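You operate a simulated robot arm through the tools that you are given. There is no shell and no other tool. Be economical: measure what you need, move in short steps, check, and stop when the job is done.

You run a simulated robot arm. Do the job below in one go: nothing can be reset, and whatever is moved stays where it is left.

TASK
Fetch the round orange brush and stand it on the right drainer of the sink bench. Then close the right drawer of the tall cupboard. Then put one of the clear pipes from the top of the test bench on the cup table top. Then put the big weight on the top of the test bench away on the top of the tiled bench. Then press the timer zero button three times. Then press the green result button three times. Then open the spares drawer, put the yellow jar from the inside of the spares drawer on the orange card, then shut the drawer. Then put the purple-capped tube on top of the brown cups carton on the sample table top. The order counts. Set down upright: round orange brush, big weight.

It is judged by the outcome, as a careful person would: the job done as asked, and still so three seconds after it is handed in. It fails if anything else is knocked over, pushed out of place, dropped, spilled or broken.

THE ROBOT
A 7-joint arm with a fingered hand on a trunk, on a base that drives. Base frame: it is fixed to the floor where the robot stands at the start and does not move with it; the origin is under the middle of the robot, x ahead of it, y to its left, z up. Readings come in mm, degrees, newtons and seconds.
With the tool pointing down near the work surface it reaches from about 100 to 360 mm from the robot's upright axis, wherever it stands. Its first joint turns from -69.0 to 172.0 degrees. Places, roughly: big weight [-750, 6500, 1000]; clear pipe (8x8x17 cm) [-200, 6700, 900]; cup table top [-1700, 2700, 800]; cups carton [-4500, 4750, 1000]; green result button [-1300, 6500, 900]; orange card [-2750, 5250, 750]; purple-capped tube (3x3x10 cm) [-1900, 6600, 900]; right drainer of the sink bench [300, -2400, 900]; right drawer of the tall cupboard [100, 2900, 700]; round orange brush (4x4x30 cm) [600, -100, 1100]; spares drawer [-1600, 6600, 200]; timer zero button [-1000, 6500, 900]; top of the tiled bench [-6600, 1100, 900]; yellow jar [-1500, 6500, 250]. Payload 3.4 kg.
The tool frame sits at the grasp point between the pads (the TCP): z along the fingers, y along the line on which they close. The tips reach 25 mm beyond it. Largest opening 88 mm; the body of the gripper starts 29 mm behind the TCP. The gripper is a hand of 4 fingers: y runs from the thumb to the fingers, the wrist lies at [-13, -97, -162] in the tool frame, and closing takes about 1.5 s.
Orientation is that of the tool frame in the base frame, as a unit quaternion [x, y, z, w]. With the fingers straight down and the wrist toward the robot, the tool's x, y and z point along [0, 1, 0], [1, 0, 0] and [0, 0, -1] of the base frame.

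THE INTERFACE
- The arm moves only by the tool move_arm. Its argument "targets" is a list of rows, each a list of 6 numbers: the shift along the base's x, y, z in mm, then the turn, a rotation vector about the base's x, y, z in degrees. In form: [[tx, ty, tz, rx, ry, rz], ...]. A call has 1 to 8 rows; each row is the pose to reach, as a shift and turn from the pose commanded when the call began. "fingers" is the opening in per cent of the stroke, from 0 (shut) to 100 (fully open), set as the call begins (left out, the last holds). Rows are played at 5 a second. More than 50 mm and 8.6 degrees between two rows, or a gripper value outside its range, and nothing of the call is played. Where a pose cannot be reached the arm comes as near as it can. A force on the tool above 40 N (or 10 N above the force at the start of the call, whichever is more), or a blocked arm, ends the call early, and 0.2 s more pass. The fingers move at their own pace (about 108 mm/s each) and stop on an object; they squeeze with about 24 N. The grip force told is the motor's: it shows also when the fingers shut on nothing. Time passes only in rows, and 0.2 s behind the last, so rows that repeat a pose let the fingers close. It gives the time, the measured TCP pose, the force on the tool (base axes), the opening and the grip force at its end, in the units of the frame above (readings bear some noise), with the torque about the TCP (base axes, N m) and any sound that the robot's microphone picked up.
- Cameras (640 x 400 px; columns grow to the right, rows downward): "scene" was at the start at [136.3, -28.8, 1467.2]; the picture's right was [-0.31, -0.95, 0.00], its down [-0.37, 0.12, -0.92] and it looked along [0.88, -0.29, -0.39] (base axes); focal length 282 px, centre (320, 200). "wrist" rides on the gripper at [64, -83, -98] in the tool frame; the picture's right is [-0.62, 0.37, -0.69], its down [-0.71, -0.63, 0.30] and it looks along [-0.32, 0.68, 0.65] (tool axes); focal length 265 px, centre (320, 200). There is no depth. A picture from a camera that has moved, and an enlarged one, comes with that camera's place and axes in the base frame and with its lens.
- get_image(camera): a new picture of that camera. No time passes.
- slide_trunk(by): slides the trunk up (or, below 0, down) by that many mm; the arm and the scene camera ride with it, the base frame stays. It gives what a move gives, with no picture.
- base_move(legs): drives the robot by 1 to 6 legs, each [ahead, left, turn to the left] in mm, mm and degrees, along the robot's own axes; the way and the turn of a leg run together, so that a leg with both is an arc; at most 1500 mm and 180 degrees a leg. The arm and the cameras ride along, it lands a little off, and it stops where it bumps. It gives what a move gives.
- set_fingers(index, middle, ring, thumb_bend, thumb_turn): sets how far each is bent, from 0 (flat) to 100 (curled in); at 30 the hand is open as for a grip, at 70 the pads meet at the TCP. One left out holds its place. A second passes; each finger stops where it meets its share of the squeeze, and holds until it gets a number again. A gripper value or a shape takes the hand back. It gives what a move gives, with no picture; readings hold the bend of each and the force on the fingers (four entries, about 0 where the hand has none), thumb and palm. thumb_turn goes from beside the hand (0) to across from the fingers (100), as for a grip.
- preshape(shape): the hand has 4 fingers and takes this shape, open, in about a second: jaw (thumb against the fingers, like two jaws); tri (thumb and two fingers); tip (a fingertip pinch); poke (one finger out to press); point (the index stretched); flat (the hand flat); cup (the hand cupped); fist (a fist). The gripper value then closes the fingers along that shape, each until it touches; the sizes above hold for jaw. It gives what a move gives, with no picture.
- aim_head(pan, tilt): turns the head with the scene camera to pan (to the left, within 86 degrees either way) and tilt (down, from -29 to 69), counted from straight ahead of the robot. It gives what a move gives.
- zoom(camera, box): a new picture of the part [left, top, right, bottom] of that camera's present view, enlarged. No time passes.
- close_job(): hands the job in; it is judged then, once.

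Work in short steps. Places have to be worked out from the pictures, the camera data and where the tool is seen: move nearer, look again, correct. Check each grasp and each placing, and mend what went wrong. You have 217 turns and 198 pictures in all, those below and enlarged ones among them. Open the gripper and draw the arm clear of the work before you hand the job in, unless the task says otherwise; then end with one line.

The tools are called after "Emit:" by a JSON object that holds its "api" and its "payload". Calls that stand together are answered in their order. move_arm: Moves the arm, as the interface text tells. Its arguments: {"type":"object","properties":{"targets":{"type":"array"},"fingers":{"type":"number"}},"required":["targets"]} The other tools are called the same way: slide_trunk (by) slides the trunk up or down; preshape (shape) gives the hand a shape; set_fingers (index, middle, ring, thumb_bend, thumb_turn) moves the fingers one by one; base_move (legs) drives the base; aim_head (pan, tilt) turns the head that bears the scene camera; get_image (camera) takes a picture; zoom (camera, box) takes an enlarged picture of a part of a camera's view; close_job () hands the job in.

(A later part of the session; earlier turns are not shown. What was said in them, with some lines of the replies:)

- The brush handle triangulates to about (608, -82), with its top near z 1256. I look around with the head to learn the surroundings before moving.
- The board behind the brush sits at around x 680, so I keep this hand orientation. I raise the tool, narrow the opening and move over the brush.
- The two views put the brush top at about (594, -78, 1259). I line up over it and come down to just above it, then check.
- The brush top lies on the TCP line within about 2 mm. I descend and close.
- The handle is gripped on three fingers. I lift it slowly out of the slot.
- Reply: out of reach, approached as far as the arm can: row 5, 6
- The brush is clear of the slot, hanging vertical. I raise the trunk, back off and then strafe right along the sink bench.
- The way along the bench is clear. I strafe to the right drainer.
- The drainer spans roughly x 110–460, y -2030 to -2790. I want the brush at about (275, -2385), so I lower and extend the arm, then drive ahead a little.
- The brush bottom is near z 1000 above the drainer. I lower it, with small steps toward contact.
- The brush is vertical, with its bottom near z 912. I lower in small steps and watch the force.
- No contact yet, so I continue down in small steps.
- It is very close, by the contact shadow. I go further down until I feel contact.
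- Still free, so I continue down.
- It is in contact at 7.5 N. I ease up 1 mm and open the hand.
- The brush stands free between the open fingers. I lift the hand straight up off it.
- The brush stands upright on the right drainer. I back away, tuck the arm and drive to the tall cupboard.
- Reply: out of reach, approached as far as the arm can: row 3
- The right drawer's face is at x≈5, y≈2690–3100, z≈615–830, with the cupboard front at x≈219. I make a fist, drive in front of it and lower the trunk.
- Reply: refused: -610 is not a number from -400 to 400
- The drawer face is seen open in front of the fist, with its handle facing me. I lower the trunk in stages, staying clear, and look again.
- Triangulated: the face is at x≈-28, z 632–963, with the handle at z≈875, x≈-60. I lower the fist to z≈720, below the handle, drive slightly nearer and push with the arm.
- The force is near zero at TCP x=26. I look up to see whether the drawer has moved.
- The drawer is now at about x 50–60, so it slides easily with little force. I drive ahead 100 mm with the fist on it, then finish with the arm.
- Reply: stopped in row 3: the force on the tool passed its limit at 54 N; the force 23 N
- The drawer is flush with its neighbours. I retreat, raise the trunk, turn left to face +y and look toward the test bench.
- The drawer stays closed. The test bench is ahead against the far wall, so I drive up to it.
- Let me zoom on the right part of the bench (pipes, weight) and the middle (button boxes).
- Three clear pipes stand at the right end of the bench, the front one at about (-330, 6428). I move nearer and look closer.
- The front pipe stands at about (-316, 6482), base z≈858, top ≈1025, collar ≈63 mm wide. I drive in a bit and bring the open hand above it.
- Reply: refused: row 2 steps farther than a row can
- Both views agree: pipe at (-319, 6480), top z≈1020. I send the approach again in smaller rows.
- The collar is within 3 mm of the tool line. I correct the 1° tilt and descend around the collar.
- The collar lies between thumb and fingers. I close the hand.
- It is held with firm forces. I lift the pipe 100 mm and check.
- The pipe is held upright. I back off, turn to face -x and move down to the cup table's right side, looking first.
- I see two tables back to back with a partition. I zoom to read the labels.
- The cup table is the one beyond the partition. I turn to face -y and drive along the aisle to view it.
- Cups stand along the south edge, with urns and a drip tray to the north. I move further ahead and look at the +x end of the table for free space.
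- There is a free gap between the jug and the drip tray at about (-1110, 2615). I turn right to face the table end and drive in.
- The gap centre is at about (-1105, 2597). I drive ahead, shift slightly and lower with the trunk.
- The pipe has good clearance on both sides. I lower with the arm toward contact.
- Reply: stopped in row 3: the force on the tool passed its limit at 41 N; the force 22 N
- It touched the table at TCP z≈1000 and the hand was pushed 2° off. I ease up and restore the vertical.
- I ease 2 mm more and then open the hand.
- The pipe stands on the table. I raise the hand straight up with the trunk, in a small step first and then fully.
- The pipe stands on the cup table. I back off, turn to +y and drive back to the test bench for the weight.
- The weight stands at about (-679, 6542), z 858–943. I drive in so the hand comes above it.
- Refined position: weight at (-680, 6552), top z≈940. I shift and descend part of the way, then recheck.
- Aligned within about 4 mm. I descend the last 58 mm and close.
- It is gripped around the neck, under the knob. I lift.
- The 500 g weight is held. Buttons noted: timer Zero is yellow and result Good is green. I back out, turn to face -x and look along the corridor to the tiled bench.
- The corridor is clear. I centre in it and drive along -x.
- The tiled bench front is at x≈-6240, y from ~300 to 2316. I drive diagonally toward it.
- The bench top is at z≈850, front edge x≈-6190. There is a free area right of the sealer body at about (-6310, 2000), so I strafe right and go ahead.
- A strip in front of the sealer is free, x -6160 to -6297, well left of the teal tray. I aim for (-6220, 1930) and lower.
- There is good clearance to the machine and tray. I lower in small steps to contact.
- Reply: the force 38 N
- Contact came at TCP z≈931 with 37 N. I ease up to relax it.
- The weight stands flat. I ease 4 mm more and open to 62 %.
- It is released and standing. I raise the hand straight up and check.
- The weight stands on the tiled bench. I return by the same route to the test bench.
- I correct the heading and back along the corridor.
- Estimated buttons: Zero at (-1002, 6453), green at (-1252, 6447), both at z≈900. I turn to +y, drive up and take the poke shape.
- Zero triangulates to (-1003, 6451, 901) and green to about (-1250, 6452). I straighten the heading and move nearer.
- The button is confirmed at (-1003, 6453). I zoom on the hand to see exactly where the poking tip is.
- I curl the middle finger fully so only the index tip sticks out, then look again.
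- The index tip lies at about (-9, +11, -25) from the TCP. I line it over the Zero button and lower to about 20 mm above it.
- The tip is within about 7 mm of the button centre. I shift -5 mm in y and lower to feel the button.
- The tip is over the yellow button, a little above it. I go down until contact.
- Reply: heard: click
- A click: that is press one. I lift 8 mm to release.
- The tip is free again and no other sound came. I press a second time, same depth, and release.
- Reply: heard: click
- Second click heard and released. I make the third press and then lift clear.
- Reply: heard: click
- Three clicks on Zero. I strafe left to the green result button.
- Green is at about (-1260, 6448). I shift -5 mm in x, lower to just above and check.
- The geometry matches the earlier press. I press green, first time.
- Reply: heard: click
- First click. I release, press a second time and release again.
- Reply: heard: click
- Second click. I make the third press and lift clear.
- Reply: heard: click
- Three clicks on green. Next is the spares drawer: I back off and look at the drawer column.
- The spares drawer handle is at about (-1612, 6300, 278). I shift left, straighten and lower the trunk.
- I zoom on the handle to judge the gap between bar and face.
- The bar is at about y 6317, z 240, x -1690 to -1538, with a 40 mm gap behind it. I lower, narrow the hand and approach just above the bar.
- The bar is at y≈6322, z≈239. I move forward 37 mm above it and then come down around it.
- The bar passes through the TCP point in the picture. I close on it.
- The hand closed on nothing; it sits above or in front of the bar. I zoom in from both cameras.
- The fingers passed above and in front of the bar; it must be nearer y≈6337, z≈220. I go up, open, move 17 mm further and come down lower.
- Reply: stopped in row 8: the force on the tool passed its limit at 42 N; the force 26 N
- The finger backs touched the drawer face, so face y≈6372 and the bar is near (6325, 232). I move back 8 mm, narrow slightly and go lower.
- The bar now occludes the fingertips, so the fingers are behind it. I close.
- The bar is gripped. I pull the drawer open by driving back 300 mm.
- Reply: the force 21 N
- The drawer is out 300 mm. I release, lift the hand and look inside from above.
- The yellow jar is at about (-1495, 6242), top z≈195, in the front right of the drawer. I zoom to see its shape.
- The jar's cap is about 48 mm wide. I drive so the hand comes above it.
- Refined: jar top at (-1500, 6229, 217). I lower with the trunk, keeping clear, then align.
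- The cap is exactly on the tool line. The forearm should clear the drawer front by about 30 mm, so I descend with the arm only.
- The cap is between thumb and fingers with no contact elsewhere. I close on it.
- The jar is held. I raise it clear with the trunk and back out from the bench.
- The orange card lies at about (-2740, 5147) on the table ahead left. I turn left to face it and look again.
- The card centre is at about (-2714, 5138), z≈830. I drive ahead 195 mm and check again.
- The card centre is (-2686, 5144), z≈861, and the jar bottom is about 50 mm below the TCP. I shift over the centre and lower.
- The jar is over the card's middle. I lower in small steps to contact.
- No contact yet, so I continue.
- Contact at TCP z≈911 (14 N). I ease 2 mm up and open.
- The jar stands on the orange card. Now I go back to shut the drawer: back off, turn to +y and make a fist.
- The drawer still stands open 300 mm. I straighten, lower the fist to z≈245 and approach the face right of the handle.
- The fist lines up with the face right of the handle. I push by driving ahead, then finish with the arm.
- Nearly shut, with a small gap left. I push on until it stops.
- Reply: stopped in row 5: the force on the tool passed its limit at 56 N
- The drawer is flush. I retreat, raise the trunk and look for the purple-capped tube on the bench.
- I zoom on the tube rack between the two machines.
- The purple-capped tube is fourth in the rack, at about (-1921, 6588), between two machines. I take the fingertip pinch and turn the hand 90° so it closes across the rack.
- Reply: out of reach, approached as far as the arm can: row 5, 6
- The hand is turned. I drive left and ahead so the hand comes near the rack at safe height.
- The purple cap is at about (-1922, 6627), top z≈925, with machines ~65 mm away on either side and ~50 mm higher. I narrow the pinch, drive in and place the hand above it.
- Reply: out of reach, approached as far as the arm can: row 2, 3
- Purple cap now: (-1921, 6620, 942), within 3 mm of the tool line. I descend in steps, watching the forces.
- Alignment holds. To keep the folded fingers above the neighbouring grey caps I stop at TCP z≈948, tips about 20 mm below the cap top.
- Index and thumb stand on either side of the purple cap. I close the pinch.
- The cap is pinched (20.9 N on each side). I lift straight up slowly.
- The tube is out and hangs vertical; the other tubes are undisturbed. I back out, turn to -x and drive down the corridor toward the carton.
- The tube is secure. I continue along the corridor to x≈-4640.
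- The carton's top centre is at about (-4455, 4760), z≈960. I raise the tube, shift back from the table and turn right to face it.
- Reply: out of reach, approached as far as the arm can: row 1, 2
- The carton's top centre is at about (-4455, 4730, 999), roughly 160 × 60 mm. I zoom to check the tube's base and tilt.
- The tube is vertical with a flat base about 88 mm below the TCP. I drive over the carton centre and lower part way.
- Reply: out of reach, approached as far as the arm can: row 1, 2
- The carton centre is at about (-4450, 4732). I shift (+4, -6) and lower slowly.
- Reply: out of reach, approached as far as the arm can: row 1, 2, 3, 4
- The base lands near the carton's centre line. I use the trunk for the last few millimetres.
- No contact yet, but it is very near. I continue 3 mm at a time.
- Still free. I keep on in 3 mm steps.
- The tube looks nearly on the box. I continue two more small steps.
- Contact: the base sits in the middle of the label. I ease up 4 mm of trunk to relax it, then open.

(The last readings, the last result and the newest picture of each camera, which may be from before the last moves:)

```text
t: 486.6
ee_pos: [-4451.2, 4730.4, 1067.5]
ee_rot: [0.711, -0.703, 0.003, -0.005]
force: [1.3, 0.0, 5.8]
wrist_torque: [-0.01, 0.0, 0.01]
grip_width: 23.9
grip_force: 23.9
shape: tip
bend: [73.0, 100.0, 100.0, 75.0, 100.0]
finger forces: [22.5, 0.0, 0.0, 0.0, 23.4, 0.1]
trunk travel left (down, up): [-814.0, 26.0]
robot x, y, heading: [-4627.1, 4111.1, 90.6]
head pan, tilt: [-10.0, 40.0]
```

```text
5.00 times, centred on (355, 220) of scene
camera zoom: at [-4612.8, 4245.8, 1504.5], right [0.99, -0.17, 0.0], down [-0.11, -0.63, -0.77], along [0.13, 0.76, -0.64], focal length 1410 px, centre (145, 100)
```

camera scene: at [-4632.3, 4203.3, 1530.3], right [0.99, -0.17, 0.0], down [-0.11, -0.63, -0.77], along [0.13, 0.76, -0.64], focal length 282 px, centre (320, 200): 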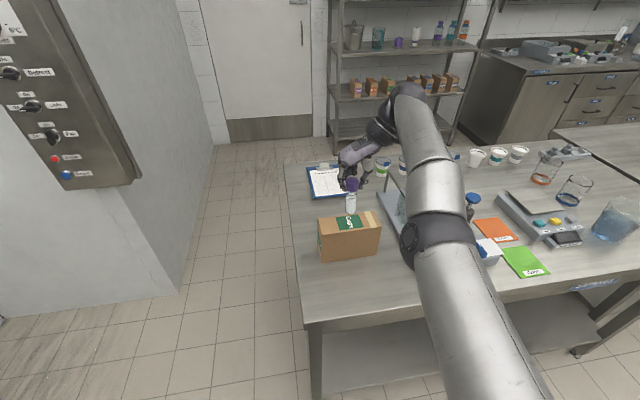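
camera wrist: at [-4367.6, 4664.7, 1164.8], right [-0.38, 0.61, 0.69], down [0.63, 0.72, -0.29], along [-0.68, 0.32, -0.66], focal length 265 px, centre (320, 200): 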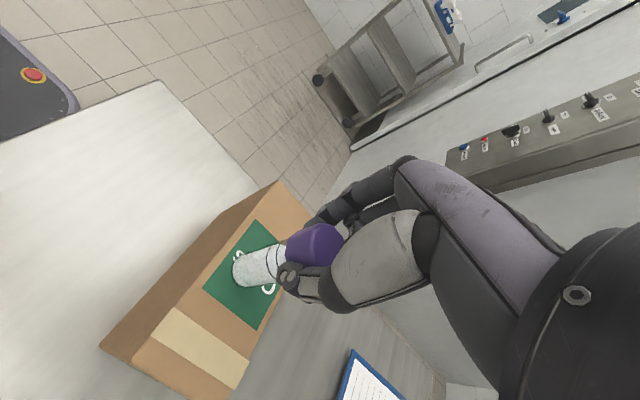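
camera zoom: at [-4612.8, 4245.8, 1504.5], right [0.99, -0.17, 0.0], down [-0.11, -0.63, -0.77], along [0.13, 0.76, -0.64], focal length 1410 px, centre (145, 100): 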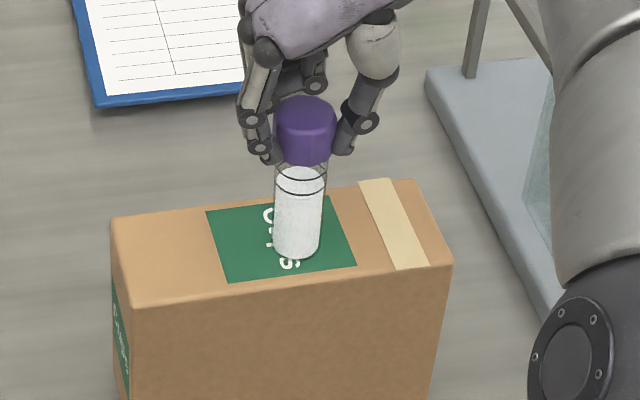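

The tube stands upright on the label. I ease 1 mm more and open the pinch.

Emit:
{"api": "slide_trunk", "payload": {"by": 1}}

Emit:
{"api": "move_arm", "payload": {"targets": [[0, 0, 0, 0, 0, 0], [0, 0, 0, 0, 0, 0], [0, 0, 0, 0, 0, 0], [0, 0, 0, 0, 0, 0], [0, 0, 0, 0, 0, 0]], "fingers": 70}}

Emit:
{"api": "zoom", "payload": {"camera": "scene", "box": [310, 180, 400, 260]}}

```text
t: 487.1
ee_pos: [-4450.2, 4732.1, 1068.0]
ee_rot: [0.711, -0.703, 0.004, -0.005]
force: [0.0, -0.9, 1.9]
wrist_torque: [0.01, 0.01, 0.01]
grip_width: 24.2
grip_force: 24.2
shape: tip
bend: [73.0, 100.0, 100.0, 75.0, 100.0]
finger forces: [22.6, 0.1, 0.0, 0.0, 22.6, 0.0]
trunk travel left (down, up): [-815.0, 25.0]
robot x, y, heading: [-4624.3, 4109.9, 90.3]
head pan, tilt: [-10.0, 40.0]
```

```text
t: 488.3
ee_pos: [-4450.2, 4733.9, 1068.0]
ee_rot: [0.711, -0.704, 0.003, -0.007]
force: [-0.2, 0.4, 0.6]
wrist_torque: [0.02, -0.01, 0.01]
grip_width: 61.4
grip_force: 0.0
shape: tip
bend: [29.0, 98.0, 99.0, 58.0, 99.0]
finger forces: [0.0, 0.1, 0.1, 0.0, 0.0, 0.1]
trunk travel left (down, up): [-815.0, 25.0]
robot x, y, heading: [-4624.4, 4109.9, 90.3]
head pan, tilt: [-10.0, 40.0]
```

```text
5.00 times, centred on (355, 220) of scene
camera zoom: at [-4612.6, 4247.7, 1505.3], right [0.99, -0.17, 0.0], down [-0.11, -0.63, -0.77], along [0.13, 0.76, -0.64], focal length 1410 px, centre (145, 100)
```

zoom: 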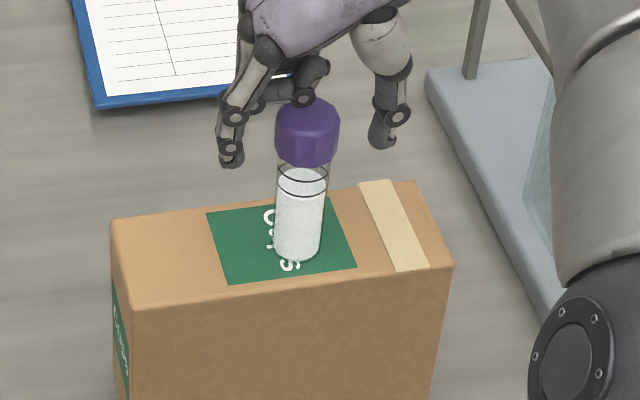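

The tube stands free. I raise the hand straight up with the trunk, then with the arm.

Emit:
{"api": "slide_trunk", "payload": {"by": 25}}

Emit:
{"api": "zoom", "payload": {"camera": "scene", "box": [290, 150, 400, 270]}}

Emit:
{"api": "move_arm", "payload": {"targets": [[0, 0, 20, 0, 0, 0], [0, 0, 45, 0, 0, 0], [0, 0, 75, 0, 0, 0]]}}

Emit:
{"api": "base_move", "payload": {"legs": [[-400, 0, 0]]}}

Emit:
{"api": "get_image", "payload": {"camera": "scene"}}

```text
t: 489.0
ee_pos: [-4450.7, 4733.8, 1092.2]
ee_rot: [0.71, -0.704, 0.003, -0.005]
force: [0.0, -0.9, 0.3]
wrist_torque: [0.01, 0.0, 0.01]
grip_width: 61.6
grip_force: 0.1
shape: tip
bend: [29.0, 98.0, 99.0, 58.0, 99.0]
finger forces: [0.0, 0.0, 0.1, 0.0, 0.0, 0.1]
trunk travel left (down, up): [-840.0, 0.0]
robot x, y, heading: [-4622.7, 4116.7, 90.4]
head pan, tilt: [-10.0, 40.0]
```

```text
3.33 times, centred on (345, 210) of scene
camera zoom: at [-4612.5, 4248.0, 1530.4], right [0.99, -0.17, 0.0], down [-0.11, -0.63, -0.77], along [0.13, 0.76, -0.64], focal length 940 px, centre (237, 167)
```

zoom: 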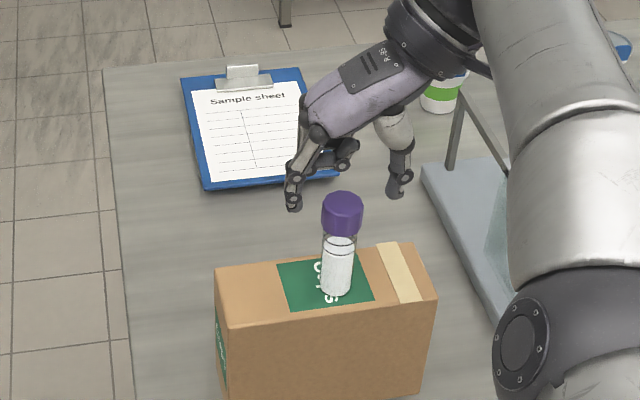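

```text
t: 489.8
ee_pos: [-4454.5, 4720.4, 1167.5]
ee_rot: [0.71, -0.704, 0.003, -0.006]
force: [-0.1, 0.2, -0.4]
wrist_torque: [0.01, -0.02, -0.01]
grip_width: 61.6
grip_force: 0.1
shape: tip
bend: [29.0, 98.0, 99.0, 58.0, 99.0]
finger forces: [0.1, 0.0, 0.1, 0.0, 0.1, 0.0]
out of reach, approached as far as the arm can: row 3
trunk travel left (down, up): [-840.0, 0.0]
robot x, y, heading: [-4626.2, 4116.3, 90.4]
head pan, tilt: [-10.0, 40.0]
```

```text
t: 492.3
ee_pos: [-4448.7, 4320.4, 1167.2]
ee_rot: [0.71, -0.704, 0.003, -0.005]
force: [0.1, -0.6, -0.6]
wrist_torque: [-0.01, -0.01, -0.01]
grip_width: 61.5
grip_force: 0.1
shape: tip
bend: [29.0, 98.0, 99.0, 58.0, 99.0]
finger forces: [0.1, 0.1, 0.0, 0.1, 0.0, 0.1]
trunk travel left (down, up): [-840.0, 0.0]
robot x, y, heading: [-4620.9, 3710.9, 90.2]
head pan, tilt: [-10.0, 40.0]
```

```text
27 pictures are left
camera scene: at [-4609.8, 3845.6, 1530.3], right [0.99, -0.17, 0.0], down [-0.11, -0.63, -0.77], along [0.13, 0.75, -0.64], focal length 282 px, centre (320, 200)
```

scene: 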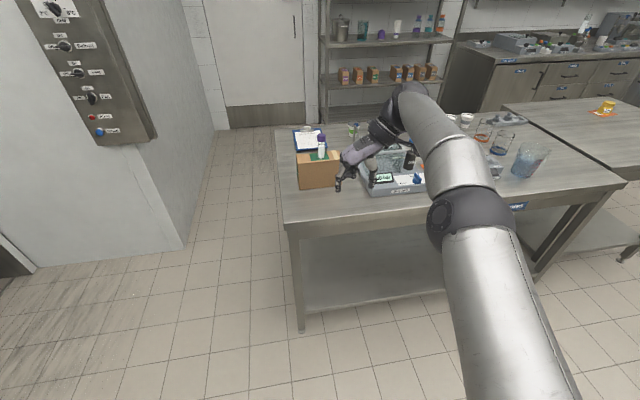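

The tube stands on the carton, the jar is on its card, and the arm is clear of the work. I hand the job in.

Emit:
{"api": "close_job", "payload": {}}

```text
The job is handed in.
```

All eight steps were done in the order given and the job is handed in; each button gave three clicks, every placed item was standing when last seen, and I saw nothing else disturbed.
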